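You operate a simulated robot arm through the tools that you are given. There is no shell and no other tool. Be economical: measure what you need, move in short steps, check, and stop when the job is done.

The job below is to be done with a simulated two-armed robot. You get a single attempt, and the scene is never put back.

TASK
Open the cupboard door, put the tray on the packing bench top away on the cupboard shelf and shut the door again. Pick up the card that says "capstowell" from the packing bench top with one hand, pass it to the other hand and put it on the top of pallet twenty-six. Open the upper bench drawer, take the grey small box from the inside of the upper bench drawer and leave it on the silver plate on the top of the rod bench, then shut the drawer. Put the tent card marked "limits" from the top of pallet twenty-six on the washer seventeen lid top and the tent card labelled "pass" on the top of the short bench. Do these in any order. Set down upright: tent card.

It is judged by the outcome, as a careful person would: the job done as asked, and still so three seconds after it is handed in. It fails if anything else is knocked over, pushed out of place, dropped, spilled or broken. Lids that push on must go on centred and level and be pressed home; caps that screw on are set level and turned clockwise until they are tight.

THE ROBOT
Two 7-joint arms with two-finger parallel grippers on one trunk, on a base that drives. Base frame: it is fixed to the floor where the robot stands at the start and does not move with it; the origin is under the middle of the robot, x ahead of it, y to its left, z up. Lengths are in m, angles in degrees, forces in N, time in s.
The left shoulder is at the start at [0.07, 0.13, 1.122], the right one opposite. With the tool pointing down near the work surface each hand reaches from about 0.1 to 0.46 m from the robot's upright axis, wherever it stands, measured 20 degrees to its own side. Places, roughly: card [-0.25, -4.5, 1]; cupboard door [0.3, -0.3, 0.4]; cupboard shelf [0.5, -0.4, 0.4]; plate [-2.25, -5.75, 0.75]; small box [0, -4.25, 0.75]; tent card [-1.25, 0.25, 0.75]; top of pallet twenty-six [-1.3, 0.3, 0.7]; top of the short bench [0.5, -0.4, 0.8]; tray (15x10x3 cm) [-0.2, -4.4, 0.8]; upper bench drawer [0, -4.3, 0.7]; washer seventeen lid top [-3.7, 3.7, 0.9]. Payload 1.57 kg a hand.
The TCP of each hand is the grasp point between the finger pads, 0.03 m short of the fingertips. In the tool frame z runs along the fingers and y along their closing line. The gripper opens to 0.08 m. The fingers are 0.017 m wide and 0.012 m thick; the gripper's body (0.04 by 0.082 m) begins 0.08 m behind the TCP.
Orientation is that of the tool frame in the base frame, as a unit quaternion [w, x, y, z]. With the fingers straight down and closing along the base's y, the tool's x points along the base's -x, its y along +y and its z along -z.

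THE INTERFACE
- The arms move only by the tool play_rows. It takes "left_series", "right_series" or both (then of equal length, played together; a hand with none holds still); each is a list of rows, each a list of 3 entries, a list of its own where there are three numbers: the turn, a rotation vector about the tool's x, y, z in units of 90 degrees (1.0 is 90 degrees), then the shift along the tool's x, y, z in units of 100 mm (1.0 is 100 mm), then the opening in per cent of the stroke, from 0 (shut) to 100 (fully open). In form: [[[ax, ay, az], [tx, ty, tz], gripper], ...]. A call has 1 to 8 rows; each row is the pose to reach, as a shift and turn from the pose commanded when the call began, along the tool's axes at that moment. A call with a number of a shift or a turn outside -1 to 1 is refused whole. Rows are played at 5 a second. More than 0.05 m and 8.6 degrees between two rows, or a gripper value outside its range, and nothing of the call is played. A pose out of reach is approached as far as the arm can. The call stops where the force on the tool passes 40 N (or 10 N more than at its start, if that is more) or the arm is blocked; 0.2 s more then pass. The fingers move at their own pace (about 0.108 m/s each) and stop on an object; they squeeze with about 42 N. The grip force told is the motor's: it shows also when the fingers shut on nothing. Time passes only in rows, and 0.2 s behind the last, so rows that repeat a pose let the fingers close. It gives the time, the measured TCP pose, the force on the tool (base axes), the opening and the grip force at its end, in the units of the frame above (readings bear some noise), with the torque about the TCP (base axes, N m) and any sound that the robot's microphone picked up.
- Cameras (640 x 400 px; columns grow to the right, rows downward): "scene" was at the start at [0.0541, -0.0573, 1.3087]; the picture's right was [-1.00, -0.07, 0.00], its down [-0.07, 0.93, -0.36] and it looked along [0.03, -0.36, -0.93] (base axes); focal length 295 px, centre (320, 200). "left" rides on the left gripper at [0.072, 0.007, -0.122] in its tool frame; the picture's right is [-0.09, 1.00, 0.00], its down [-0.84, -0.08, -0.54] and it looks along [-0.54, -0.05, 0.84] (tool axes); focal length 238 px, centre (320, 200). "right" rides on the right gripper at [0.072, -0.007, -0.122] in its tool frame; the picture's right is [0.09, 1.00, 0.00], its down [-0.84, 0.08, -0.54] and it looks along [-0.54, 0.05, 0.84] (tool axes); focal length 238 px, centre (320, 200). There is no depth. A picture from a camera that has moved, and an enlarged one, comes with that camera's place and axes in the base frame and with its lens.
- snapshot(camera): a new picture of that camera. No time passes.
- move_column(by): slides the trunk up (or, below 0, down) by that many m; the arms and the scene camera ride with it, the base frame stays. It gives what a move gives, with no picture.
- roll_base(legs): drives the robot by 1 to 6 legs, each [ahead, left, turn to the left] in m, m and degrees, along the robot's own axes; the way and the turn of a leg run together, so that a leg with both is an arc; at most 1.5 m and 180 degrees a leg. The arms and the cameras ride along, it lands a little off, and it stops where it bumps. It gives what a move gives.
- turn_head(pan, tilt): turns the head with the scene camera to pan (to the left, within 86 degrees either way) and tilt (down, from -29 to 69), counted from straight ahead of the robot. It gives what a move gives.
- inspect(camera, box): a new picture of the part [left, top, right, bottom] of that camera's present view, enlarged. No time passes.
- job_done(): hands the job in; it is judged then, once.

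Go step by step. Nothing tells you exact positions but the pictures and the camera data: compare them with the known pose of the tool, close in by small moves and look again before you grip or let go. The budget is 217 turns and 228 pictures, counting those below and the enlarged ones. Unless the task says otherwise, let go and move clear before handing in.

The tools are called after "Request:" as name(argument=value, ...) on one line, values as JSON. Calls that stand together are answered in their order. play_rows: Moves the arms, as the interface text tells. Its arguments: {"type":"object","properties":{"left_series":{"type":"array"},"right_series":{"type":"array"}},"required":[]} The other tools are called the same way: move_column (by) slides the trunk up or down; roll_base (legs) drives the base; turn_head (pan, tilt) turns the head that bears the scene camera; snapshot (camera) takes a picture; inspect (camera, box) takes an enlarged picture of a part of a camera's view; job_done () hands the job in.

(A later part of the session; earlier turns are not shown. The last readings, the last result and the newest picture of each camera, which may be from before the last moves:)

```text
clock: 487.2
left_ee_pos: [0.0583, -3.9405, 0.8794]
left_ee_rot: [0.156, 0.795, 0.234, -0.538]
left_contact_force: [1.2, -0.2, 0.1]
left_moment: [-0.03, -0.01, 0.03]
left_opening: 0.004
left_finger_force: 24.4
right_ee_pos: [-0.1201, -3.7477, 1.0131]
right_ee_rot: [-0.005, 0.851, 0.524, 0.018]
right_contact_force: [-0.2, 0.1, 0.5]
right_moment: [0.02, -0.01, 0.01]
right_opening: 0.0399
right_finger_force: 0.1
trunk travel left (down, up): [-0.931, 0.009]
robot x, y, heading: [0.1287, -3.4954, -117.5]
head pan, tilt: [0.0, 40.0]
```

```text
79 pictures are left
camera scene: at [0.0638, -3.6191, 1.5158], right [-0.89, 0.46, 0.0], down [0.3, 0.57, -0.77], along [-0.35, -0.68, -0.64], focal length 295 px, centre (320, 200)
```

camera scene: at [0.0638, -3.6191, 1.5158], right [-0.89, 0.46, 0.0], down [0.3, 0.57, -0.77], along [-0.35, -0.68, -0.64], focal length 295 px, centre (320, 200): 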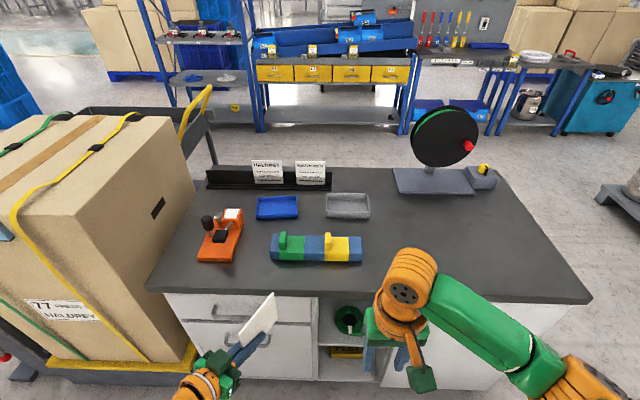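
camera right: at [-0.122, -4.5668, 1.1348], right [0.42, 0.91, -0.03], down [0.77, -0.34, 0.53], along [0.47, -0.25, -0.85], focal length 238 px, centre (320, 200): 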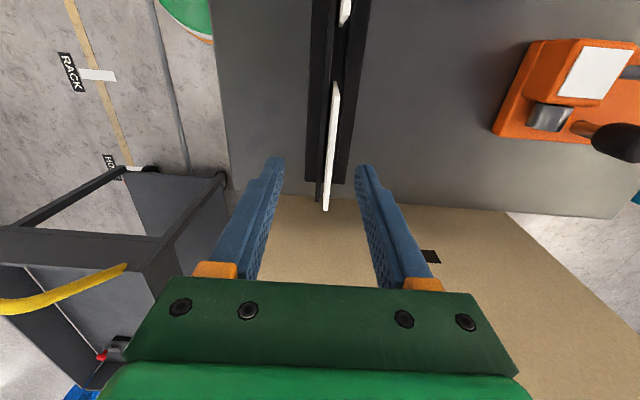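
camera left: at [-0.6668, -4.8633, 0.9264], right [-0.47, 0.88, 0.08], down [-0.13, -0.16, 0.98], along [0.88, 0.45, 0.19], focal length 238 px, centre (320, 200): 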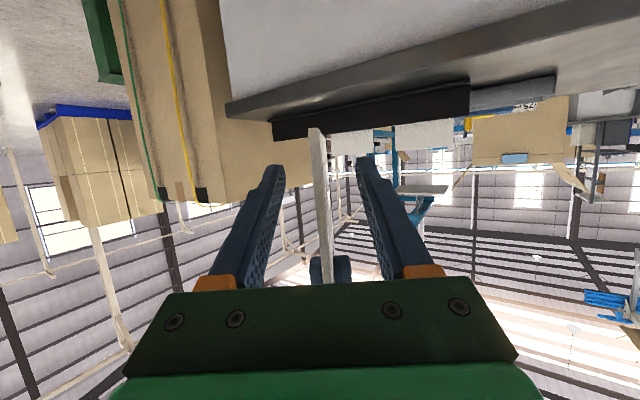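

I tilt the right hand forward to take the tray by its right end wall.

Request:
play_rows(right_series=[[[0, -0.03, 0], [-0.4, 0, 0], 60], [[0, -0.06, 0], [-0.8, 0, 0], 60], [[0, -0.15, 0], [-1, 0, 0], 60], [[0, -0.24, 0], [-1, 0, 0], 60], [[0, -0.33, 0], [-1, 0, 0], 60], [[0, -0.42, 0], [-1, 0, 0], 60], [[0, -0.5, 0], [-1, 0, 0], 60]])

Request:
roll_base(legs=[[0, 0, 3.5], [0.15, 0, 0]])

Request:
snapshot(camera="scene")

Request:
snapshot(camera="right")

```text
clock: 488.8
left_ee_pos: [0.0578, -3.9421, 0.8808]
left_ee_rot: [0.156, 0.794, 0.234, -0.538]
left_contact_force: [-0.1, 0.2, 0.8]
left_moment: [0.01, -0.03, 0.04]
left_opening: 0.0039
left_finger_force: 24.7
right_ee_pos: [-0.1642, -3.8355, 1.0085]
right_ee_rot: [0.196, 0.793, 0.487, -0.31]
right_contact_force: [-0.1, 0.5, -0.9]
right_moment: [0.0, 0.0, 0.02]
right_opening: 0.0476
right_finger_force: 0.0
trunk travel left (down, up): [-0.931, 0.009]
robot x, y, heading: [0.1248, -3.497, -117.2]
head pan, tilt: [0.0, 40.0]
```

```text
clock: 490.6
left_ee_pos: [0.0284, -4.0775, 0.881]
left_ee_rot: [0.174, 0.787, 0.258, -0.532]
left_contact_force: [0.3, 0.8, -0.6]
left_moment: [-0.02, -0.02, 0.01]
left_opening: 0.004
left_finger_force: 25.1
right_ee_pos: [-0.2009, -3.9848, 1.0101]
right_ee_rot: [0.206, 0.778, 0.511, -0.303]
right_contact_force: [-0.4, 0.0, 0.3]
right_moment: [0.01, 0.0, -0.01]
right_opening: 0.048
right_finger_force: 0.0
trunk travel left (down, up): [-0.931, 0.009]
robot x, y, heading: [0.0697, -3.6325, -113.6]
head pan, tilt: [0.0, 40.0]
```

```text
78 pictures are left
camera scene: at [0.0145, -3.7536, 1.5162], right [-0.91, 0.4, 0.0], down [0.26, 0.59, -0.77], along [-0.31, -0.7, -0.64], focal length 295 px, centre (320, 200)
```

scene: 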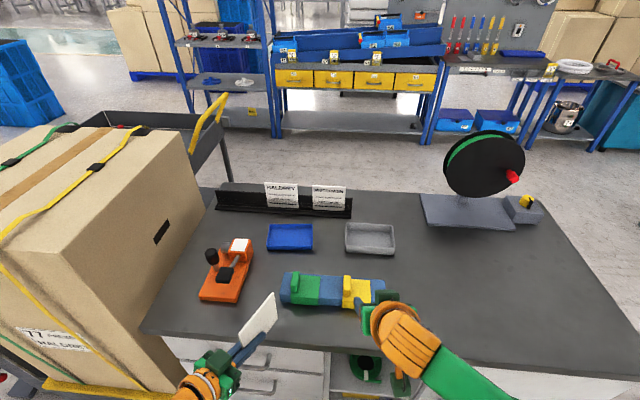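

```text
77 pictures are left
camera right: at [-0.1539, -3.8581, 1.0502], right [0.94, -0.33, -0.05], down [-0.03, -0.25, 0.97], along [-0.33, -0.91, -0.25], focal length 238 px, centre (320, 200)
```

right: 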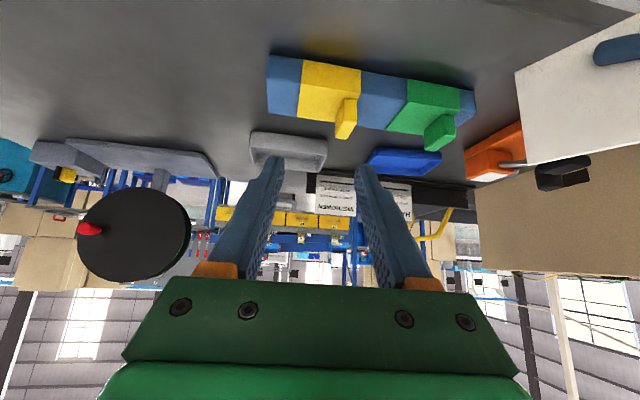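

The left hand with the card must go higher to pass the bench tools. I raise it, then move in to line up with the tray's right wall.

Request:
play_rows(left_series=[[[0, 0, 0], [-0.3, 0, -0.12], 0], [[0, 0, 0], [-0.6, 0, -0.25], 0], [[0, 0, 0], [-0.93, 0, -0.37], 0]])

Request:
play_rows(left_series=[[[0, 0, 0], [-0.3, 0, -0.12], 0], [[0, 0, 0], [-0.6, 0, -0.25], 0]])

Request:
roll_base(legs=[[0, 0.12, 0], [0.14, 0, 0]])

Request:
snapshot(camera="right")

Request:
snapshot(camera="scene")

```text
clock: 491.4
left_ee_pos: [0.0268, -4.0797, 0.9791]
left_ee_rot: [0.173, 0.787, 0.259, -0.532]
left_contact_force: [1.1, -0.1, -1.0]
left_moment: [0.01, -0.08, 0.0]
left_opening: 0.0039
left_finger_force: 24.5
right_ee_pos: [-0.2019, -3.9885, 1.0077]
right_ee_rot: [0.205, 0.778, 0.511, -0.302]
right_contact_force: [0.6, 0.5, 0.1]
right_moment: [0.03, 0.01, -0.01]
right_opening: 0.0481
right_finger_force: 0.0
trunk travel left (down, up): [-0.931, 0.009]
robot x, y, heading: [0.069, -3.6304, -113.6]
head pan, tilt: [0.0, 40.0]
```

```text
clock: 492.0
left_ee_pos: [0.0259, -4.079, 1.0454]
left_ee_rot: [0.172, 0.787, 0.258, -0.533]
left_contact_force: [0.7, -0.3, -0.1]
left_moment: [-0.02, -0.01, 0.01]
left_opening: 0.0041
left_finger_force: 24.8
right_ee_pos: [-0.2018, -3.9868, 1.0078]
right_ee_rot: [0.205, 0.778, 0.51, -0.303]
right_contact_force: [0.0, 0.6, 0.2]
right_moment: [-0.01, -0.02, 0.0]
right_opening: 0.0479
right_finger_force: 0.0
trunk travel left (down, up): [-0.931, 0.009]
robot x, y, heading: [0.0689, -3.6297, -113.5]
head pan, tilt: [0.0, 40.0]
```

```text
clock: 494.1
left_ee_pos: [0.0801, -4.2502, 1.0466]
left_ee_rot: [0.173, 0.787, 0.258, -0.533]
left_contact_force: [-0.2, -0.8, 0.6]
left_moment: [-0.02, -0.02, -0.02]
left_opening: 0.004
left_finger_force: 24.9
right_ee_pos: [-0.1489, -4.1589, 1.0093]
right_ee_rot: [0.205, 0.778, 0.51, -0.304]
right_contact_force: [-0.1, 0.3, 0.2]
right_moment: [0.01, 0.01, -0.02]
right_opening: 0.048
right_finger_force: 0.1
trunk travel left (down, up): [-0.931, 0.009]
robot x, y, heading: [0.119, -3.8036, -113.9]
head pan, tilt: [0.0, 40.0]
```

```text
76 pictures are left
camera right: at [-0.1012, -4.0315, 1.0503], right [0.94, -0.33, -0.05], down [-0.03, -0.25, 0.97], along [-0.33, -0.91, -0.25], focal length 238 px, centre (320, 200)
```

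right: 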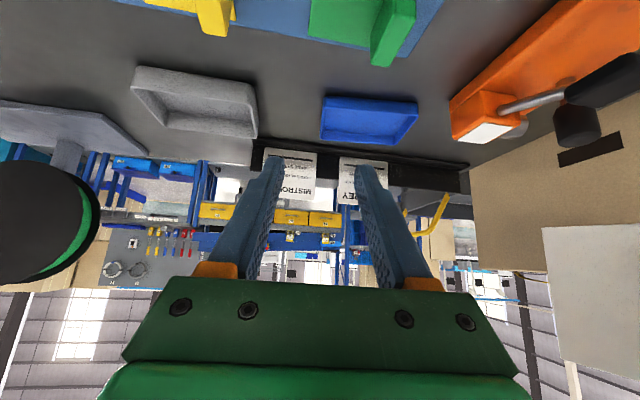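

```text
75 pictures are left
camera scene: at [0.0676, -3.9274, 1.5162], right [-0.91, 0.41, 0.0], down [0.26, 0.59, -0.77], along [-0.31, -0.7, -0.64], focal length 295 px, centre (320, 200)
```

scene: 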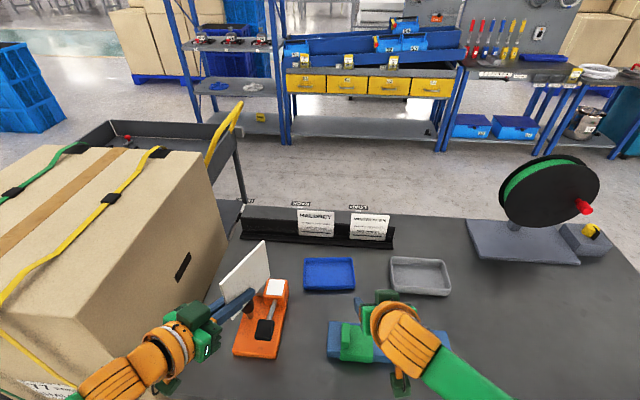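

Request:
roll_base(legs=[[0.07, 0.005, 0]])

Request:
play_rows(right_series=[[[0, 0, 0], [0.07, 0, 0.3], 60], [[0, 0, 0], [0.14, 0, 0.6], 60], [[0, 0, 0], [0.2, 0, 0.85], 60]])

Request:
snapshot(camera="right")

```text
clock: 495.2
left_ee_pos: [0.0563, -4.3117, 1.0474]
left_ee_rot: [0.174, 0.787, 0.257, -0.534]
left_contact_force: [1.3, 0.7, -0.2]
left_moment: [0.0, -0.05, 0.04]
left_opening: 0.004
left_finger_force: 24.8
right_ee_pos: [-0.1718, -4.2226, 1.0112]
right_ee_rot: [0.206, 0.778, 0.51, -0.304]
right_contact_force: [-0.5, 0.1, -0.2]
right_moment: [-0.02, 0.04, 0.0]
right_opening: 0.0477
right_finger_force: 0.0
trunk travel left (down, up): [-0.931, 0.009]
robot x, y, heading: [0.0971, -3.8712, -113.9]
head pan, tilt: [0.0, 40.0]
```

```text
clock: 496.0
left_ee_pos: [0.0545, -4.3181, 1.0446]
left_ee_rot: [0.171, 0.788, 0.258, -0.532]
left_contact_force: [0.5, -0.6, -0.4]
left_moment: [0.05, -0.04, -0.01]
left_opening: 0.004
left_finger_force: 24.5
right_ee_pos: [-0.1902, -4.2664, 0.9311]
right_ee_rot: [0.205, 0.779, 0.51, -0.302]
right_contact_force: [0.1, -0.2, -0.1]
right_moment: [0.0, 0.0, -0.01]
right_opening: 0.0483
right_finger_force: 0.1
trunk travel left (down, up): [-0.931, 0.009]
robot x, y, heading: [0.0978, -3.87, -113.9]
head pan, tilt: [0.0, 40.0]
```

```text
74 pictures are left
camera right: at [-0.1426, -4.1394, 0.9729], right [0.94, -0.33, -0.05], down [-0.03, -0.25, 0.97], along [-0.33, -0.91, -0.25], focal length 238 px, centre (320, 200)
```

right: 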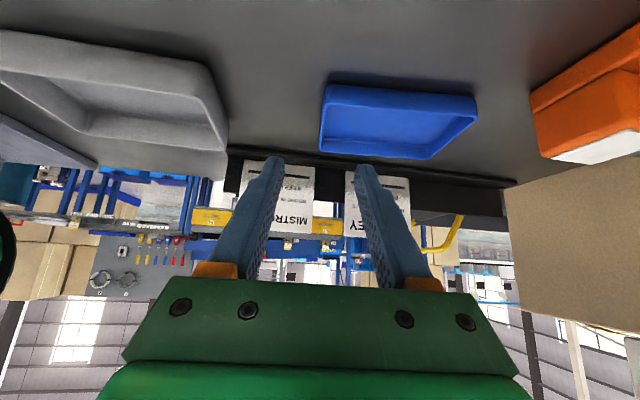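

The wall is aligned with the fingers' middle. I advance the last 6 cm.

Request:
play_rows(right_series=[[[0, 0, 0], [0.08, 0.02, 0.3], 60], [[0, 0, 0], [0.16, 0.02, 0.6], 60]])

Request:
snapshot(camera="right")

```text
clock: 496.6
left_ee_pos: [0.0561, -4.3202, 1.0462]
left_ee_rot: [0.172, 0.788, 0.258, -0.532]
left_contact_force: [-0.2, -0.5, 0.4]
left_moment: [-0.01, 0.01, -0.04]
left_opening: 0.004
left_finger_force: 24.5
right_ee_pos: [-0.199, -4.294, 0.8775]
right_ee_rot: [0.205, 0.778, 0.511, -0.302]
right_contact_force: [0.3, 0.1, 0.4]
right_moment: [0.03, 0.02, 0.03]
right_opening: 0.0481
right_finger_force: 0.2
trunk travel left (down, up): [-0.931, 0.009]
robot x, y, heading: [0.0992, -3.8723, -114.1]
head pan, tilt: [0.0, 40.0]
```

```text
73 pictures are left
camera right: at [-0.1515, -4.1674, 0.9189], right [0.94, -0.33, -0.05], down [-0.04, -0.25, 0.97], along [-0.33, -0.91, -0.25], focal length 238 px, centre (320, 200)
```

right: 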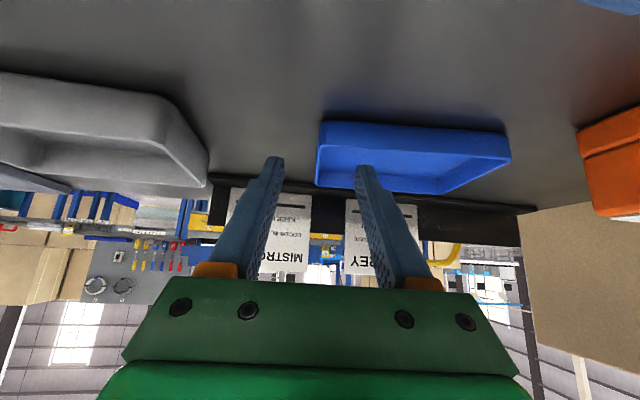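

The rim is slightly lower than assumed; I go down another 1.8 cm and close.

Request:
play_rows(right_series=[[[0, 0, 0], [0.06, 0, 0.065], 60], [[0, 0, 0], [0.12, 0, 0.13], 60]])

Request:
play_rows(right_series=[[[0, 0, 0], [0, 0, 0], 30], [[0, 0, 0], [0, 0, 0], 0], [[0, 0, 0], [0, 0, 0], 0], [[0, 0, 0], [0, 0, 0], 0]])

Request:
snapshot(camera="right")

```text
clock: 497.2
left_ee_pos: [0.0549, -4.3196, 1.0458]
left_ee_rot: [0.171, 0.788, 0.256, -0.533]
left_contact_force: [-0.7, 0.8, -0.7]
left_moment: [-0.01, 0.05, -0.02]
left_opening: 0.0039
left_finger_force: 25.0
right_ee_pos: [-0.1994, -4.2931, 0.8604]
right_ee_rot: [0.205, 0.778, 0.51, -0.304]
right_contact_force: [0.8, 0.2, 3.5]
right_moment: [-0.11, -0.04, 0.04]
right_opening: 0.0479
right_finger_force: 0.1
trunk travel left (down, up): [-0.931, 0.009]
robot x, y, heading: [0.0954, -3.8727, -114.1]
head pan, tilt: [0.0, 40.0]
```

```text
clock: 498.2
left_ee_pos: [0.0548, -4.3191, 1.0455]
left_ee_rot: [0.171, 0.789, 0.257, -0.532]
left_contact_force: [-0.9, -0.5, 1.6]
left_moment: [0.01, -0.04, 0.03]
left_opening: 0.0039
left_finger_force: 25.2
right_ee_pos: [-0.2004, -4.2949, 0.8614]
right_ee_rot: [0.205, 0.779, 0.51, -0.302]
right_contact_force: [0.2, 0.0, 0.6]
right_moment: [0.04, 0.04, 0.02]
right_opening: 0.0022
right_finger_force: 23.6
trunk travel left (down, up): [-0.931, 0.009]
robot x, y, heading: [0.0947, -3.8722, -114.0]
head pan, tilt: [0.0, 40.0]
```

```text
72 pictures are left
camera right: at [-0.1524, -4.1672, 0.9015], right [0.94, -0.33, -0.05], down [-0.04, -0.25, 0.97], along [-0.33, -0.91, -0.25], focal length 238 px, centre (320, 200)
```

right: 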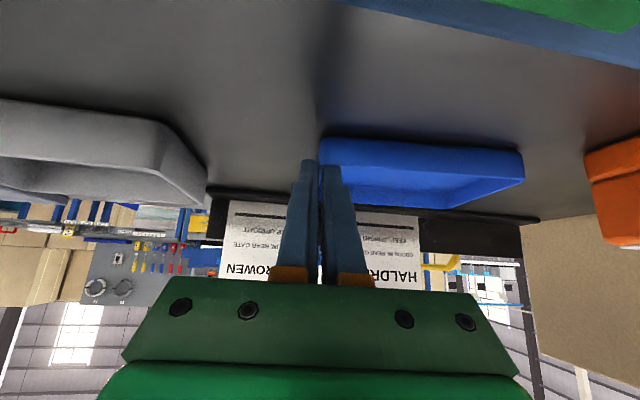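

The wall (2 mm) is pinched. I lift a little and check.

Request:
play_rows(right_series=[[[0, 0, 0], [-0.2, 0, -0.22], 0], [[0, 0, 0], [-0.4, 0, -0.44], 0], [[0, 0, 0], [-0.65, 0, -0.7], 0]])

Request:
snapshot(camera="right")

Request:
snapshot(camera="scene")

```text
clock: 499.0
left_ee_pos: [0.0538, -4.318, 1.0456]
left_ee_rot: [0.172, 0.788, 0.258, -0.532]
left_contact_force: [-0.4, 0.0, -0.1]
left_moment: [0.02, 0.06, 0.0]
left_opening: 0.004
left_finger_force: 25.1
right_ee_pos: [-0.2006, -4.2941, 0.9544]
right_ee_rot: [0.204, 0.779, 0.51, -0.302]
right_contact_force: [0.5, 0.4, -0.1]
right_moment: [0.05, -0.02, 0.03]
right_opening: 0.002
right_finger_force: 24.7
trunk travel left (down, up): [-0.931, 0.009]
robot x, y, heading: [0.0981, -3.8695, -114.3]
head pan, tilt: [0.0, 40.0]
```

```text
71 pictures are left
camera right: at [-0.1537, -4.1664, 0.9954], right [0.94, -0.33, -0.05], down [-0.03, -0.25, 0.97], along [-0.33, -0.91, -0.25], focal length 238 px, centre (320, 200)
```

right: 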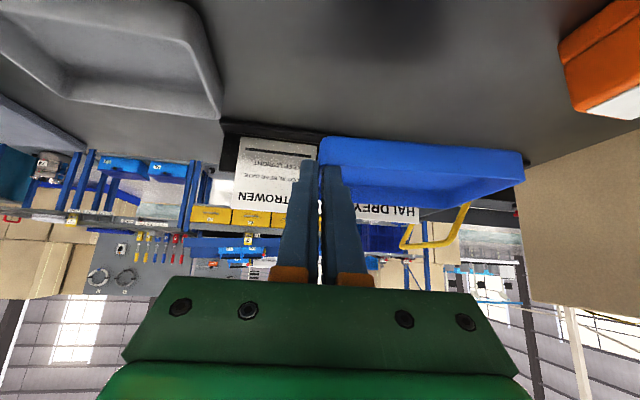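

```text
70 pictures are left
camera scene: at [0.0412, -3.9971, 1.5157], right [-0.91, 0.41, 0.0], down [0.26, 0.59, -0.77], along [-0.31, -0.7, -0.64], focal length 295 px, centre (320, 200)
```

scene: 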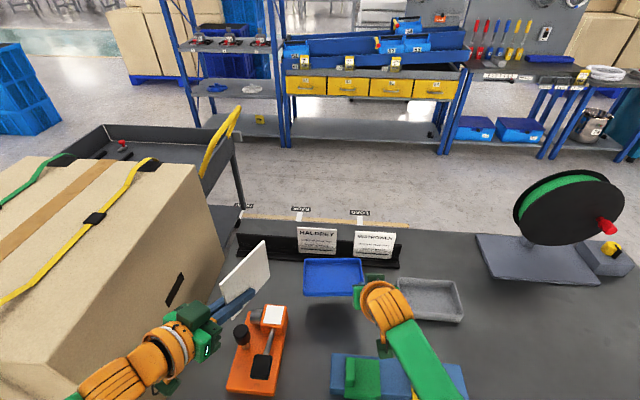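

The tray is held level. I lift it a bit more, then back away and drive toward the pallet: around via the corridor by the roller conveyor.

Request:
play_rows(right_series=[[[0, 0, 0], [-0.2, 0, -0.22], 0], [[0, 0, 0], [-0.4, 0, -0.44], 0]])

Request:
roll_base(legs=[[-0.3, 0, 0], [0, 0, -6], [-0.12, 0, 0]])

Request:
snapshot(camera="scene")

```text
clock: 499.6
left_ee_pos: [0.0547, -4.3185, 1.0461]
left_ee_rot: [0.171, 0.788, 0.257, -0.533]
left_contact_force: [-0.3, 0.5, 0.0]
left_moment: [0.01, -0.02, -0.02]
left_opening: 0.004
left_finger_force: 24.7
right_ee_pos: [-0.201, -4.2927, 1.0139]
right_ee_rot: [0.204, 0.779, 0.51, -0.302]
right_contact_force: [0.0, -0.1, -1.1]
right_moment: [0.04, 0.05, 0.01]
right_opening: 0.0022
right_finger_force: 23.7
trunk travel left (down, up): [-0.931, 0.009]
robot x, y, heading: [0.0963, -3.8696, -114.1]
head pan, tilt: [0.0, 40.0]
```

```text
clock: 503.0
left_ee_pos: [0.1913, -3.9322, 1.0442]
left_ee_rot: [0.143, 0.801, 0.217, -0.54]
left_contact_force: [1.0, -0.1, -0.5]
left_moment: [0.02, -0.01, -0.03]
left_opening: 0.004
left_finger_force: 25.1
right_ee_pos: [-0.06, -3.8802, 1.0112]
right_ee_rot: [0.188, 0.805, 0.47, -0.311]
right_contact_force: [0.0, -1.3, -1.5]
right_moment: [0.04, 0.02, -0.02]
right_opening: 0.0022
right_finger_force: 23.9
trunk travel left (down, up): [-0.931, 0.009]
robot x, y, heading: [0.2785, -3.4864, -119.7]
head pan, tilt: [0.0, 40.0]
```

```text
69 pictures are left
camera scene: at [0.2098, -3.6124, 1.5152], right [-0.87, 0.5, 0.0], down [0.32, 0.56, -0.76], along [-0.38, -0.66, -0.65], focal length 295 px, centre (320, 200)
```

scene: 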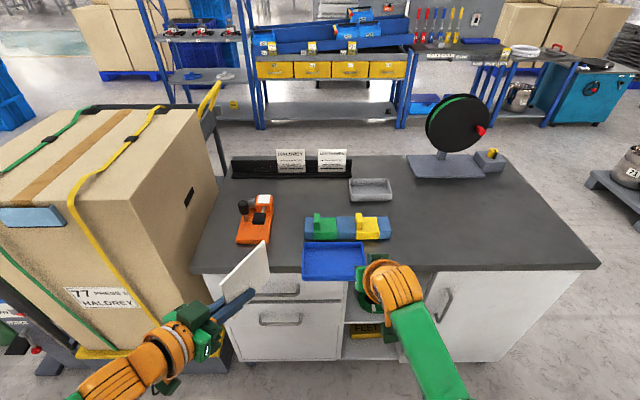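

I drive the route back: left past the strapper, back to the corridor, and along it toward the short bench area.

Request:
roll_base(legs=[[0, 1.45, 0], [-1.45, 0, 0], [-0.4, 0, 0], [0, 0, -90]])

Request:
turn_head(pan=0, tilt=25)

Request:
snapshot(camera="scene")

```text
clock: 522.9
left_ee_pos: [2.0417, -2.5539, 1.0452]
left_ee_rot: [-0.282, 0.718, -0.414, -0.484]
left_contact_force: [-1.0, 0.1, 0.3]
left_moment: [-0.03, 0.0, -0.01]
left_opening: 0.004
left_finger_force: 25.1
right_ee_pos: [2.0931, -2.3044, 1.0145]
right_ee_rot: [-0.088, 0.9, -0.239, -0.354]
right_contact_force: [0.5, 0.1, -0.8]
right_moment: [-0.01, -0.07, -0.01]
right_opening: 0.0025
right_finger_force: 23.5
trunk travel left (down, up): [-0.931, 0.009]
robot x, y, heading: [2.4804, -2.6459, 149.8]
head pan, tilt: [0.0, 40.0]
```

```text
clock: 523.7
left_ee_pos: [2.0395, -2.5543, 1.0447]
left_ee_rot: [-0.282, 0.717, -0.414, -0.484]
left_contact_force: [-0.6, 0.0, 0.0]
left_moment: [-0.02, 0.01, 0.02]
left_opening: 0.004
left_finger_force: 24.8
right_ee_pos: [2.0932, -2.3034, 1.0118]
right_ee_rot: [-0.089, 0.9, -0.24, -0.354]
right_contact_force: [-0.4, 0.5, -1.1]
right_moment: [0.06, -0.08, 0.0]
right_opening: 0.0023
right_finger_force: 23.5
trunk travel left (down, up): [-0.931, 0.009]
robot x, y, heading: [2.4805, -2.6412, 150.0]
head pan, tilt: [0.0, 25.0]
```

```text
68 pictures are left
camera scene: at [2.3565, -2.5741, 1.539], right [0.5, 0.86, 0.0], down [0.37, -0.21, -0.91], along [-0.78, 0.46, -0.42], focal length 295 px, centre (320, 200)
```

scene: 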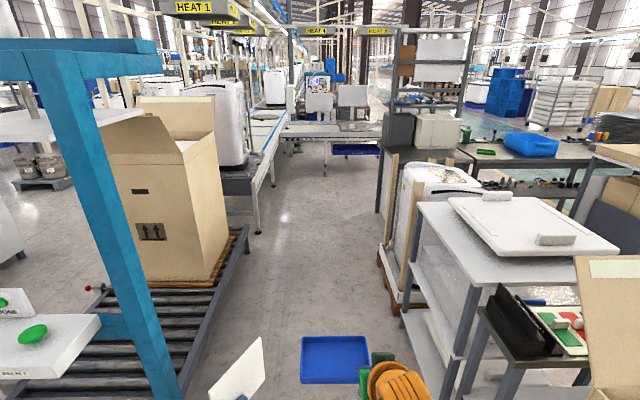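

Request:
roll_base(legs=[[1.45, 0, 0], [1.45, 0, 0], [0.72, 0, 0], [0, -0.75, 0]])

Request:
turn_head(pan=0, tilt=40)

Request:
snapshot(camera="scene")

```text
clock: 545.1
left_ee_pos: [-0.8339, -0.1604, 1.0456]
left_ee_rot: [-0.27, 0.727, -0.396, -0.491]
left_contact_force: [-0.1, -0.2, -1.1]
left_moment: [0.03, 0.02, 0.01]
left_opening: 0.004
left_finger_force: 25.0
right_ee_pos: [-0.7929, 0.0917, 1.0141]
right_ee_rot: [-0.081, 0.905, -0.218, -0.356]
right_contact_force: [1.0, -0.4, -1.2]
right_moment: [-0.01, -0.04, 0.01]
right_opening: 0.0019
right_finger_force: 24.3
trunk travel left (down, up): [-0.931, 0.009]
robot x, y, heading: [-0.3926, -0.2284, 152.6]
head pan, tilt: [0.0, 25.0]
```

```text
clock: 545.8
left_ee_pos: [-0.8335, -0.1615, 1.0457]
left_ee_rot: [-0.271, 0.727, -0.398, -0.49]
left_contact_force: [0.0, 1.0, 0.1]
left_moment: [-0.02, -0.02, 0.0]
left_opening: 0.004
left_finger_force: 24.7
right_ee_pos: [-0.7929, 0.0921, 1.014]
right_ee_rot: [-0.079, 0.906, -0.217, -0.356]
right_contact_force: [0.1, -0.3, -1.3]
right_moment: [0.05, -0.06, 0.01]
right_opening: 0.0022
right_finger_force: 23.6
trunk travel left (down, up): [-0.931, 0.009]
robot x, y, heading: [-0.387, -0.228, 152.4]
head pan, tilt: [0.0, 40.0]
```

```text
67 pictures are left
camera scene: at [-0.5097, -0.168, 1.5158], right [0.46, 0.89, 0.0], down [0.57, -0.3, -0.77], along [-0.68, 0.35, -0.64], focal length 295 px, centre (320, 200)
```

scene: 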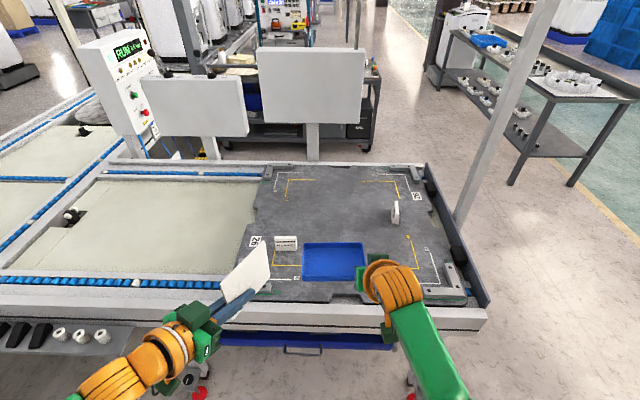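

The pallet is ahead. I roll the left hand so that the card becomes nearly flat.

Request:
play_rows(left_series=[[[0, 0, -0.09], [0, 0, 0], 0], [[0, 0, -0.18], [0, 0, 0], 0], [[0, 0, -0.27], [0, 0, 0], 0], [[0, 0, -0.36], [0, 0, 0], 0], [[0, 0, -0.45], [0, 0, 0], 0], [[0, 0, -0.5], [0, 0, 0], 0]])

Request:
play_rows(left_series=[[[0, 0, -0.09], [0, 0, 0], 0], [[0, 0, -0.18], [0, 0, 0], 0], [[0, 0, -0.27], [0, 0, 0], 0], [[0, 0, -0.36], [0, 0, 0], 0], [[0, 0, -0.45], [0, 0, 0], 0], [[0, 0, -0.5], [0, 0, 0], 0]])

Request:
snapshot(camera="scene")

```text
clock: 547.2
left_ee_pos: [-0.8319, -0.1603, 1.0456]
left_ee_rot: [-0.437, 0.824, -0.088, -0.349]
left_contact_force: [-0.3, -0.4, -1.4]
left_moment: [-0.01, 0.01, 0.01]
left_opening: 0.004
left_finger_force: 25.1
right_ee_pos: [-0.7921, 0.0924, 1.013]
right_ee_rot: [-0.08, 0.905, -0.217, -0.356]
right_contact_force: [-0.4, 0.0, -0.5]
right_moment: [0.02, -0.05, -0.01]
right_opening: 0.0022
right_finger_force: 24.3
trunk travel left (down, up): [-0.931, 0.009]
robot x, y, heading: [-0.3898, -0.2282, 152.5]
head pan, tilt: [0.0, 40.0]
```

```text
clock: 548.6
left_ee_pos: [-0.8319, -0.1601, 1.0451]
left_ee_rot: [-0.536, 0.796, 0.235, -0.155]
left_contact_force: [-0.2, -0.3, -0.3]
left_moment: [-0.02, 0.01, 0.0]
left_opening: 0.004
left_finger_force: 24.2
right_ee_pos: [-0.7927, 0.0928, 1.0124]
right_ee_rot: [-0.081, 0.905, -0.218, -0.357]
right_contact_force: [-0.2, 0.7, -1.0]
right_moment: [0.05, -0.04, 0.03]
right_opening: 0.002
right_finger_force: 24.0
trunk travel left (down, up): [-0.931, 0.009]
robot x, y, heading: [-0.3903, -0.2299, 152.7]
head pan, tilt: [0.0, 40.0]
```

```text
66 pictures are left
camera scene: at [-0.5096, -0.168, 1.5157], right [0.46, 0.89, 0.0], down [0.57, -0.3, -0.77], along [-0.68, 0.35, -0.64], focal length 295 px, centre (320, 200)
```

scene: 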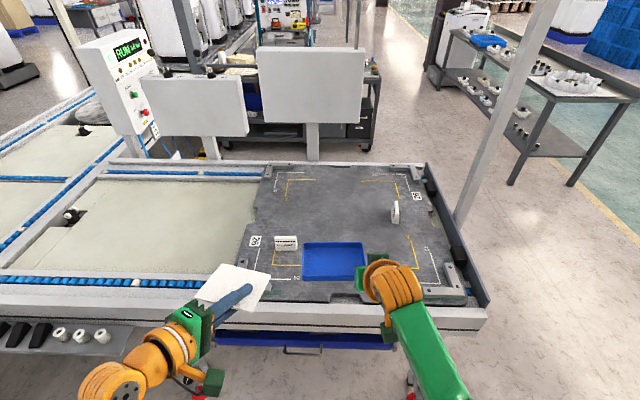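

The card is nearly flat now. I move to bring it above the free area of the pallet, then lower.

Request:
roll_base(legs=[[0, -0.35, 0], [0.34, 0, 0]])

Request:
move_column(by=-0.2)

Request:
play_rows(left_series=[[[0.07, 0, 0], [0, 0.3, 0.12], 0], [[0.13, 0, 0], [0, 0.6, 0.24], 0], [[0.13, 0, 0], [0, 0.9, 0.36], 0]])

Request:
snapshot(camera="scene")

```text
clock: 552.7
left_ee_pos: [-0.9738, 0.2712, 1.0451]
left_ee_rot: [-0.534, 0.79, 0.249, -0.166]
left_contact_force: [0.4, -2.2, -0.3]
left_moment: [0.04, -0.02, -0.08]
left_opening: 0.0037
left_finger_force: 25.3
right_ee_pos: [-0.9439, 0.5254, 1.0132]
right_ee_rot: [-0.072, 0.91, -0.198, -0.358]
right_contact_force: [-2.3, -0.5, -1.4]
right_moment: [0.12, -0.16, -0.08]
right_opening: 0.0021
right_finger_force: 23.9
trunk travel left (down, up): [-0.931, 0.009]
robot x, y, heading: [-0.5289, 0.2208, 154.8]
head pan, tilt: [0.0, 40.0]
```

```text
clock: 554.9
left_ee_pos: [-0.9791, 0.2436, 0.8451]
left_ee_rot: [-0.531, 0.785, 0.265, -0.177]
left_contact_force: [0.0, -1.1, -0.3]
left_moment: [0.07, 0.01, -0.03]
left_opening: 0.0039
left_finger_force: 24.9
right_ee_pos: [-0.959, 0.4996, 0.8133]
right_ee_rot: [-0.066, 0.913, -0.181, -0.359]
right_contact_force: [-1.0, -0.6, -0.6]
right_moment: [0.06, -0.06, -0.05]
right_opening: 0.0019
right_finger_force: 23.3
trunk travel left (down, up): [-0.731, 0.209]
robot x, y, heading: [-0.532, 0.2138, 156.9]
head pan, tilt: [0.0, 40.0]
```

```text
clock: 555.9
left_ee_pos: [-0.9816, 0.2459, 0.7474]
left_ee_rot: [-0.609, 0.727, 0.244, -0.203]
left_contact_force: [-0.1, -0.7, -0.2]
left_moment: [0.0, -0.01, 0.02]
left_opening: 0.0041
left_finger_force: 24.8
right_ee_pos: [-0.9578, 0.5005, 0.8125]
right_ee_rot: [-0.067, 0.913, -0.184, -0.358]
right_contact_force: [-0.2, 0.2, -0.7]
right_moment: [0.05, -0.05, -0.01]
right_opening: 0.0022
right_finger_force: 23.6
trunk travel left (down, up): [-0.731, 0.209]
robot x, y, heading: [-0.5341, 0.2133, 156.7]
head pan, tilt: [0.0, 40.0]
stopped in row 3 (left hand): the arm was blocked; the commanded pose is now the measured one
```

```text
65 pictures are left
camera scene: at [-0.6575, 0.2627, 1.3157], right [0.39, 0.92, 0.0], down [0.59, -0.25, -0.77], along [-0.7, 0.3, -0.64], focal length 295 px, centre (320, 200)
```

scene: 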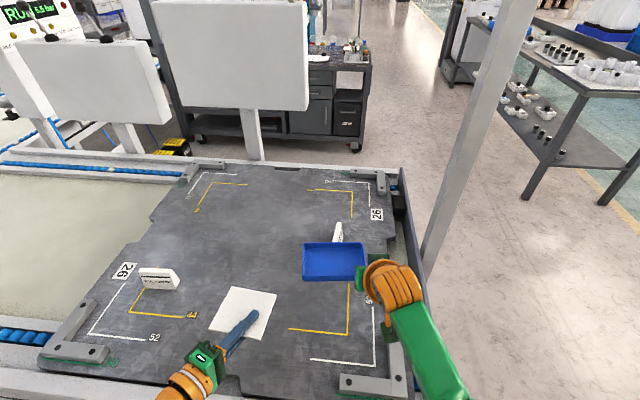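

The card is over a clear area. I lower the trunk until it touches.

Request:
move_column(by=-0.045)

Request:
inspect(camera="scene", box=[150, 220, 330, 380])

```text
clock: 556.7
left_ee_pos: [-0.9804, 0.2458, 0.7024]
left_ee_rot: [-0.608, 0.728, 0.244, -0.202]
left_contact_force: [0.5, 0.8, 0.3]
left_moment: [0.0, -0.02, 0.02]
left_opening: 0.0038
left_finger_force: 24.2
right_ee_pos: [-0.9583, 0.4995, 0.767]
right_ee_rot: [-0.066, 0.913, -0.183, -0.359]
right_contact_force: [-0.8, -0.1, -0.1]
right_moment: [0.02, -0.05, -0.02]
right_opening: 0.0022
right_finger_force: 23.9
trunk travel left (down, up): [-0.686, 0.254]
robot x, y, heading: [-0.5271, 0.2098, 156.9]
head pan, tilt: [0.0, 40.0]
```

```text
2.50 times, centred on (240, 300) of scene
camera zoom: at [-0.6569, 0.2625, 1.2707], right [0.39, 0.92, 0.0], down [0.59, -0.25, -0.77], along [-0.7, 0.3, -0.64], focal length 739 px, centre (520, -50)
```

zoom: 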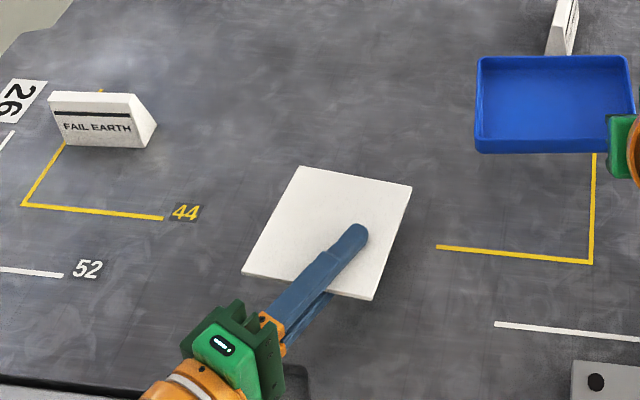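

Request:
move_column(by=-0.012)

Request:
move_column(by=-0.008)

Request:
inspect(camera="scene", box=[150, 220, 330, 380])

```text
clock: 557.3
left_ee_pos: [-0.9816, 0.2441, 0.6891]
left_ee_rot: [-0.609, 0.728, 0.243, -0.201]
left_contact_force: [0.1, 0.1, -0.4]
left_moment: [0.02, -0.04, -0.01]
left_opening: 0.0041
left_finger_force: 24.6
right_ee_pos: [-0.9584, 0.5008, 0.7572]
right_ee_rot: [-0.067, 0.913, -0.183, -0.359]
right_contact_force: [-0.5, -0.3, -1.2]
right_moment: [0.03, -0.07, 0.0]
right_opening: 0.0019
right_finger_force: 24.6
trunk travel left (down, up): [-0.674, 0.266]
robot x, y, heading: [-0.5327, 0.2155, 156.9]
head pan, tilt: [0.0, 40.0]
```

```text
clock: 557.9
left_ee_pos: [-0.9799, 0.245, 0.6816]
left_ee_rot: [-0.609, 0.727, 0.244, -0.202]
left_contact_force: [0.0, 0.0, 0.7]
left_moment: [-0.01, 0.0, 0.0]
left_opening: 0.0041
left_finger_force: 24.8
right_ee_pos: [-0.9592, 0.5005, 0.748]
right_ee_rot: [-0.067, 0.913, -0.184, -0.359]
right_contact_force: [-0.6, 0.0, -0.8]
right_moment: [0.01, 0.02, -0.01]
right_opening: 0.0018
right_finger_force: 23.8
trunk travel left (down, up): [-0.666, 0.274]
robot x, y, heading: [-0.5307, 0.2106, 156.9]
head pan, tilt: [0.0, 40.0]
```

```text
2.50 times, centred on (240, 300) of scene
camera zoom: at [-0.6571, 0.2625, 1.2507], right [0.39, 0.92, 0.0], down [0.59, -0.25, -0.77], along [-0.7, 0.3, -0.64], focal length 739 px, centre (520, -50)
```

zoom: 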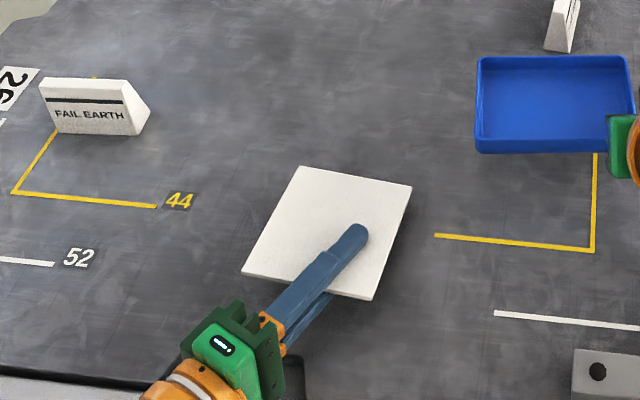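

I dip the card's nose a bit more so it touches the pallet, then release.

Request:
play_rows(left_series=[[[-0.07, 0, 0], [0, 0.02, 0], 0], [[-0.14, 0, 0], [0, 0.05, 0], 0], [[-0.18, 0, 0], [0, 0.08, 0], 0]])

Request:
inspect(camera="scene", box=[150, 220, 330, 380])

```text
clock: 558.7
left_ee_pos: [-0.9785, 0.2437, 0.6794]
left_ee_rot: [-0.504, 0.802, 0.27, -0.17]
left_contact_force: [-6.6, 0.8, 22.1]
left_moment: [1.54, 1.18, 0.3]
left_opening: 0.012
left_finger_force: 29.4
right_ee_pos: [-0.9559, 0.501, 0.7508]
right_ee_rot: [-0.067, 0.912, -0.183, -0.36]
right_contact_force: [0.0, 0.0, -0.8]
right_moment: [0.02, -0.06, 0.0]
right_opening: 0.0019
right_finger_force: 23.7
trunk travel left (down, up): [-0.666, 0.274]
robot x, y, heading: [-0.5319, 0.2122, 156.9]
head pan, tilt: [0.0, 40.0]
```

```text
2.50 times, centred on (240, 300) of scene
camera zoom: at [-0.6526, 0.262, 1.2516], right [0.39, 0.92, 0.0], down [0.59, -0.25, -0.77], along [-0.71, 0.3, -0.64], focal length 739 px, centre (520, -50)
```

zoom: 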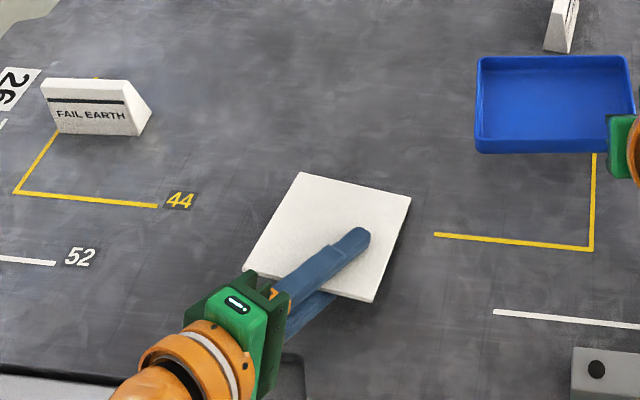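

Contact. I open gently and withdraw straight back.

Request:
play_rows(left_series=[[[0, 0, 0], [0, -0.03, 0], 30], [[0, 0, 0], [0, -0.06, 0], 36], [[0, 0, 0], [0, -0.06, -0.15], 36], [[0, 0, 0], [0, -0.06, -0.4], 36], [[0, 0, 0], [0, -0.06, -0.7], 36], [[0, 0, 0], [0, -0.1, -1], 36]])

Request:
snapshot(camera="scene")

```text
clock: 560.1
left_ee_pos: [-0.9254, 0.1759, 0.7293]
left_ee_rot: [-0.501, 0.806, 0.27, -0.165]
left_contact_force: [-0.5, -1.1, 0.0]
left_moment: [0.0, -0.01, 0.01]
left_opening: 0.0289
left_finger_force: 0.1
right_ee_pos: [-0.9578, 0.5017, 0.7483]
right_ee_rot: [-0.067, 0.913, -0.183, -0.358]
right_contact_force: [0.2, 0.1, -1.0]
right_moment: [0.05, -0.06, -0.03]
right_opening: 0.0021
right_finger_force: 23.4
trunk travel left (down, up): [-0.666, 0.274]
robot x, y, heading: [-0.5324, 0.213, 156.8]
head pan, tilt: [0.0, 40.0]
```

```text
61 pictures are left
camera scene: at [-0.6562, 0.2618, 1.2508], right [0.39, 0.92, 0.0], down [0.59, -0.25, -0.77], along [-0.7, 0.3, -0.64], focal length 295 px, centre (320, 200)
```

scene: 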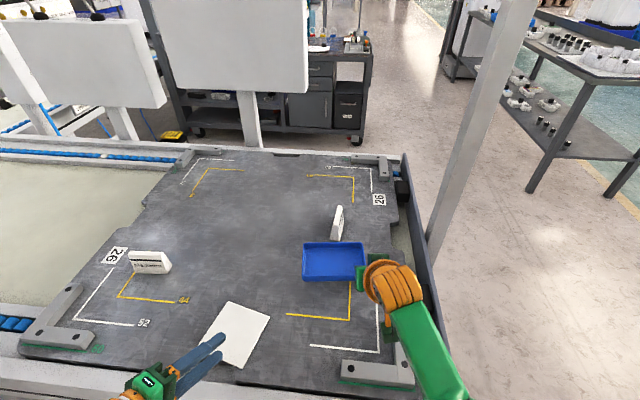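

CAPSTOWELL lies flat on the pallet. I raise the trunk, back off, and unroll the left hand for the cupboard handle.

Request:
move_column(by=0.12)

Request:
roll_base(legs=[[-0.32, 0, 0]])

Request:
play_rows(left_series=[[[-0.025, -0.019, 0.083], [0, 0, 0], 100], [[-0.05, -0.038, 0.165], [0, 0, 0], 100], [[-0.076, -0.058, 0.248], [0, 0, 0], 100], [[-0.101, -0.077, 0.331], [0, 0, 0], 100], [[-0.1265, -0.097, 0.4135], [0, 0, 0], 100]])

Request:
play_rows(left_series=[[[-0.025, -0.019, 0.083], [0, 0, 0], 100], [[-0.05, -0.038, 0.165], [0, 0, 0], 100], [[-0.076, -0.058, 0.248], [0, 0, 0], 100], [[-0.101, -0.077, 0.331], [0, 0, 0], 100], [[-0.1265, -0.097, 0.4135], [0, 0, 0], 100]])

Request:
snapshot(camera="scene")

```text
clock: 561.6
left_ee_pos: [-0.9269, 0.1762, 0.849]
left_ee_rot: [-0.501, 0.806, 0.27, -0.165]
left_contact_force: [0.3, -0.2, 0.5]
left_moment: [0.0, 0.01, 0.04]
left_opening: 0.0287
left_finger_force: 0.1
right_ee_pos: [-0.9585, 0.5015, 0.867]
right_ee_rot: [-0.067, 0.913, -0.183, -0.358]
right_contact_force: [0.0, 0.2, -0.1]
right_moment: [-0.02, -0.07, 0.0]
right_opening: 0.0023
right_finger_force: 23.5
trunk travel left (down, up): [-0.786, 0.154]
robot x, y, heading: [-0.5339, 0.2118, 156.9]
head pan, tilt: [0.0, 40.0]
```

```text
clock: 563.8
left_ee_pos: [-0.6292, 0.0497, 0.8484]
left_ee_rot: [-0.5, 0.806, 0.269, -0.165]
left_contact_force: [0.6, -0.9, 0.3]
left_moment: [-0.01, 0.01, 0.02]
left_opening: 0.0291
left_finger_force: 0.0
right_ee_pos: [-0.6585, 0.3745, 0.8666]
right_ee_rot: [-0.067, 0.913, -0.184, -0.358]
right_contact_force: [-0.7, -0.8, -1.1]
right_moment: [0.02, -0.01, 0.01]
right_opening: 0.0024
right_finger_force: 23.6
trunk travel left (down, up): [-0.786, 0.154]
robot x, y, heading: [-0.2306, 0.0825, 156.5]
head pan, tilt: [0.0, 40.0]
```

```text
clock: 565.0
left_ee_pos: [-0.6284, 0.0506, 0.8492]
left_ee_rot: [-0.318, 0.88, 0.049, -0.35]
left_contact_force: [0.3, -0.6, -0.1]
left_moment: [0.02, -0.01, 0.02]
left_opening: 0.0799
left_finger_force: 0.0
right_ee_pos: [-0.6585, 0.3744, 0.8683]
right_ee_rot: [-0.067, 0.912, -0.185, -0.359]
right_contact_force: [0.2, -0.3, -0.4]
right_moment: [0.05, -0.02, -0.02]
right_opening: 0.0022
right_finger_force: 24.4
trunk travel left (down, up): [-0.786, 0.154]
robot x, y, heading: [-0.2317, 0.0791, 156.7]
head pan, tilt: [0.0, 40.0]
```

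```text
clock: 566.2
left_ee_pos: [-0.6274, 0.0486, 0.848]
left_ee_rot: [-0.099, 0.848, -0.177, -0.49]
left_contact_force: [-0.2, 0.1, 0.2]
left_moment: [0.02, -0.02, -0.02]
left_opening: 0.0802
left_finger_force: 0.0
right_ee_pos: [-0.6587, 0.3747, 0.8675]
right_ee_rot: [-0.067, 0.913, -0.184, -0.358]
right_contact_force: [0.2, -0.1, -0.8]
right_moment: [0.04, -0.01, -0.02]
right_opening: 0.0023
right_finger_force: 23.8
trunk travel left (down, up): [-0.786, 0.154]
robot x, y, heading: [-0.2349, 0.0841, 156.6]
head pan, tilt: [0.0, 40.0]
```

```text
60 pictures are left
camera scene: at [-0.3574, 0.1351, 1.3708], right [0.4, 0.92, 0.0], down [0.59, -0.25, -0.77], along [-0.7, 0.3, -0.64], focal length 295 px, centre (320, 200)
```

scene: 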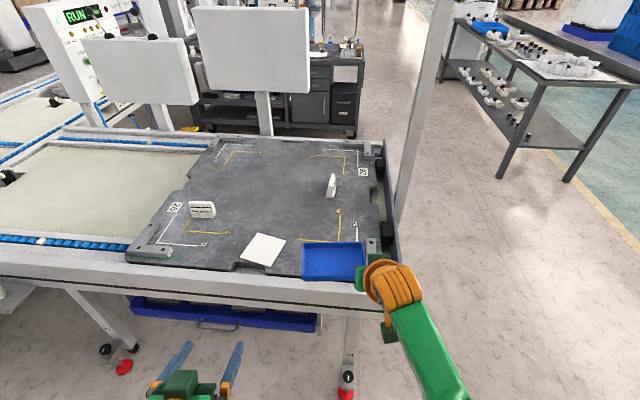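

The card lies well. Now I turn round to face the cupboard.

Request:
roll_base(legs=[[0.12, 0, 0], [0, 0, 173.4], [0, -0.04, 0]])

Request:
turn_head(pan=10, tilt=45)

Request:
snapshot(camera="scene")

```text
clock: 574.9
left_ee_pos: [0.0301, 0.0789, 0.8474]
left_ee_rot: [0.482, 0.232, 0.834, -0.135]
left_contact_force: [-0.2, -0.4, 0.5]
left_moment: [0.04, 0.02, -0.05]
left_opening: 0.0799
left_finger_force: 0.0
right_ee_pos: [0.016, -0.2461, 0.8685]
right_ee_rot: [0.353, 0.245, 0.898, -0.092]
right_contact_force: [0.6, 0.1, -0.2]
right_moment: [-0.06, 0.08, -0.05]
right_opening: 0.0026
right_finger_force: 24.2
trunk travel left (down, up): [-0.786, 0.154]
robot x, y, heading: [-0.3675, 0.0967, -31.3]
head pan, tilt: [0.0, 40.0]
```

```text
clock: 575.7
left_ee_pos: [0.0279, 0.0766, 0.8489]
left_ee_rot: [0.482, 0.233, 0.834, -0.133]
left_contact_force: [-0.1, 0.9, -0.2]
left_moment: [-0.03, 0.01, -0.01]
left_opening: 0.0798
left_finger_force: 0.2
right_ee_pos: [0.0145, -0.2494, 0.8684]
right_ee_rot: [0.353, 0.247, 0.898, -0.092]
right_contact_force: [0.1, 0.5, -1.3]
right_moment: [-0.01, 0.04, 0.01]
right_opening: 0.0024
right_finger_force: 23.9
trunk travel left (down, up): [-0.786, 0.154]
robot x, y, heading: [-0.3679, 0.0969, -31.2]
head pan, tilt: [10.0, 45.0]
```

```text
59 pictures are left
camera scene: at [-0.2478, 0.04, 1.3635], right [-0.36, -0.93, 0.0], down [-0.66, 0.26, -0.71], along [0.66, -0.25, -0.71], focal length 295 px, centre (320, 200)
```

scene: 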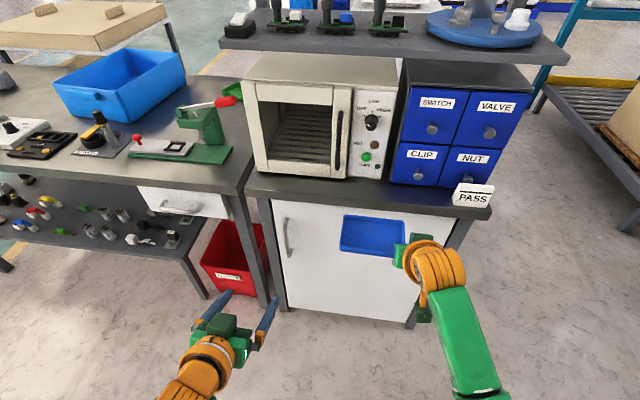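

PASS still stands. The handle is near a=0.376, b=0.13, z≈0.54. I lower the trunk, shift left and approach.

Request:
move_column(by=-0.28)

Request:
roll_base(legs=[[0.15, 0.05, 1.2]])

Request:
play_rows(left_series=[[[0, 0, 0], [-0.22, 0, 0.38], 100], [[0, 0, 0], [-0.44, 0, 0.76], 100], [[0, 0, 0], [-0.5, 0, 0.87], 100]])

Request:
snapshot(camera="left")

```text
clock: 578.5
left_ee_pos: [0.0286, 0.0773, 0.5688]
left_ee_rot: [0.482, 0.234, 0.834, -0.134]
left_contact_force: [-0.1, 0.5, -0.2]
left_moment: [-0.01, -0.02, -0.01]
left_opening: 0.0801
left_finger_force: 0.1
right_ee_pos: [0.0161, -0.248, 0.5878]
right_ee_rot: [0.354, 0.245, 0.898, -0.091]
right_contact_force: [-0.3, -0.3, -0.6]
right_moment: [-0.04, 0.07, 0.01]
right_opening: 0.002
right_finger_force: 23.7
trunk travel left (down, up): [-0.506, 0.434]
robot x, y, heading: [-0.3657, 0.0934, -31.4]
head pan, tilt: [10.0, 45.0]
```

```text
clock: 579.9
left_ee_pos: [0.1821, 0.0514, 0.5678]
left_ee_rot: [0.483, 0.223, 0.837, -0.127]
left_contact_force: [-0.3, 0.0, 0.2]
left_moment: [0.0, 0.02, 0.01]
left_opening: 0.0797
left_finger_force: 0.0
right_ee_pos: [0.1775, -0.2751, 0.5877]
right_ee_rot: [0.355, 0.235, 0.9, -0.087]
right_contact_force: [0.4, -0.3, -1.4]
right_moment: [-0.03, 0.02, 0.0]
right_opening: 0.0024
right_finger_force: 23.5
trunk travel left (down, up): [-0.506, 0.434]
robot x, y, heading: [-0.2136, 0.0616, -29.8]
head pan, tilt: [10.0, 45.0]
```

```text
clock: 580.7
left_ee_pos: [0.2687, 0.0026, 0.5669]
left_ee_rot: [0.483, 0.224, 0.837, -0.128]
left_contact_force: [-0.4, -0.2, -0.1]
left_moment: [-0.02, -0.01, 0.03]
left_opening: 0.0803
left_finger_force: 0.0
right_ee_pos: [0.1768, -0.2753, 0.588]
right_ee_rot: [0.355, 0.236, 0.9, -0.087]
right_contact_force: [-0.1, 0.3, -0.6]
right_moment: [-0.05, 0.01, 0.02]
right_opening: 0.0022
right_finger_force: 23.1
trunk travel left (down, up): [-0.506, 0.434]
robot x, y, heading: [-0.2099, 0.063, -30.0]
head pan, tilt: [10.0, 45.0]
```

```text
58 pictures are left
camera left: at [0.1506, 0.0782, 0.5648], right [0.54, 0.84, 0.08], down [-0.08, -0.04, 1.0], along [0.84, -0.54, 0.05], focal length 238 px, centre (320, 200)
```

left: 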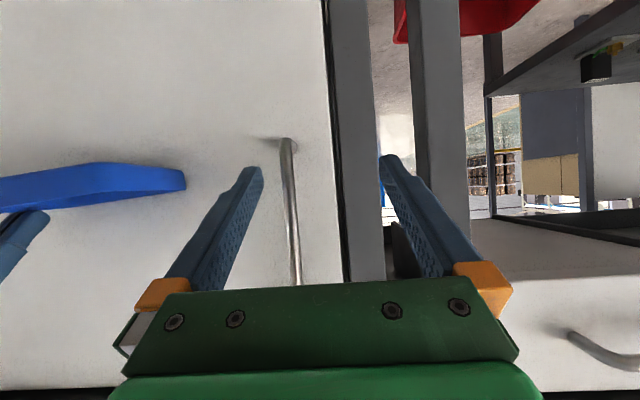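

The handle is a bit to the right: I shift 4 cm right and advance so that the bar enters between the fingers.

Request:
play_rows(left_series=[[[0, 0, 0], [0, -0.43, 0], 100], [[0, 0, 0], [-0.2, -0.43, 0.35], 100], [[0, 0, 0], [-0.4, -0.43, 0.69], 100], [[0, 0, 0], [-0.55, -0.43, 0.95], 100]])

Request:
snapshot(camera="left")

```text
clock: 581.6
left_ee_pos: [0.3193, -0.0756, 0.564]
left_ee_rot: [0.474, 0.221, 0.844, -0.123]
left_contact_force: [-38.4, 20.7, 14.7]
left_moment: [0.16, -0.12, 1.11]
left_opening: 0.0779
left_finger_force: 0.0
right_ee_pos: [0.1701, -0.2705, 0.5964]
right_ee_rot: [0.362, 0.234, 0.898, -0.088]
right_contact_force: [-0.2, -0.7, -0.1]
right_moment: [-0.01, 0.02, 0.01]
right_opening: 0.0021
right_finger_force: 23.3
trunk travel left (down, up): [-0.506, 0.434]
robot x, y, heading: [-0.2153, 0.0651, -29.8]
head pan, tilt: [10.0, 45.0]
stopped in row 4 (left hand): the force on the tool passed its limit at 70 N (the readings are from after the stop); the commanded pose is now the measured one
```

```text
57 pictures are left
camera left: at [0.1991, 0.0001, 0.5653], right [0.53, 0.84, 0.08], down [-0.06, -0.05, 1.0], along [0.85, -0.53, 0.02], focal length 238 px, centre (320, 200)
```

left: 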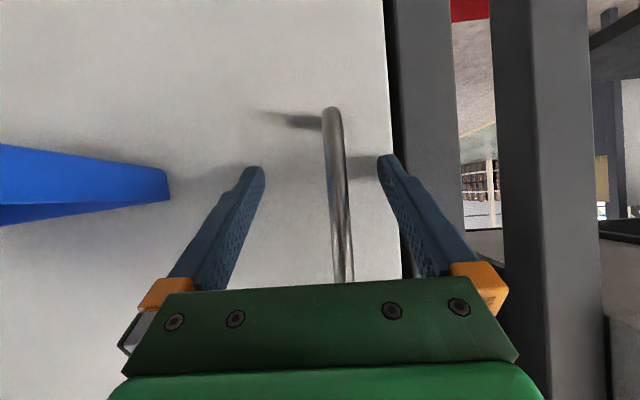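

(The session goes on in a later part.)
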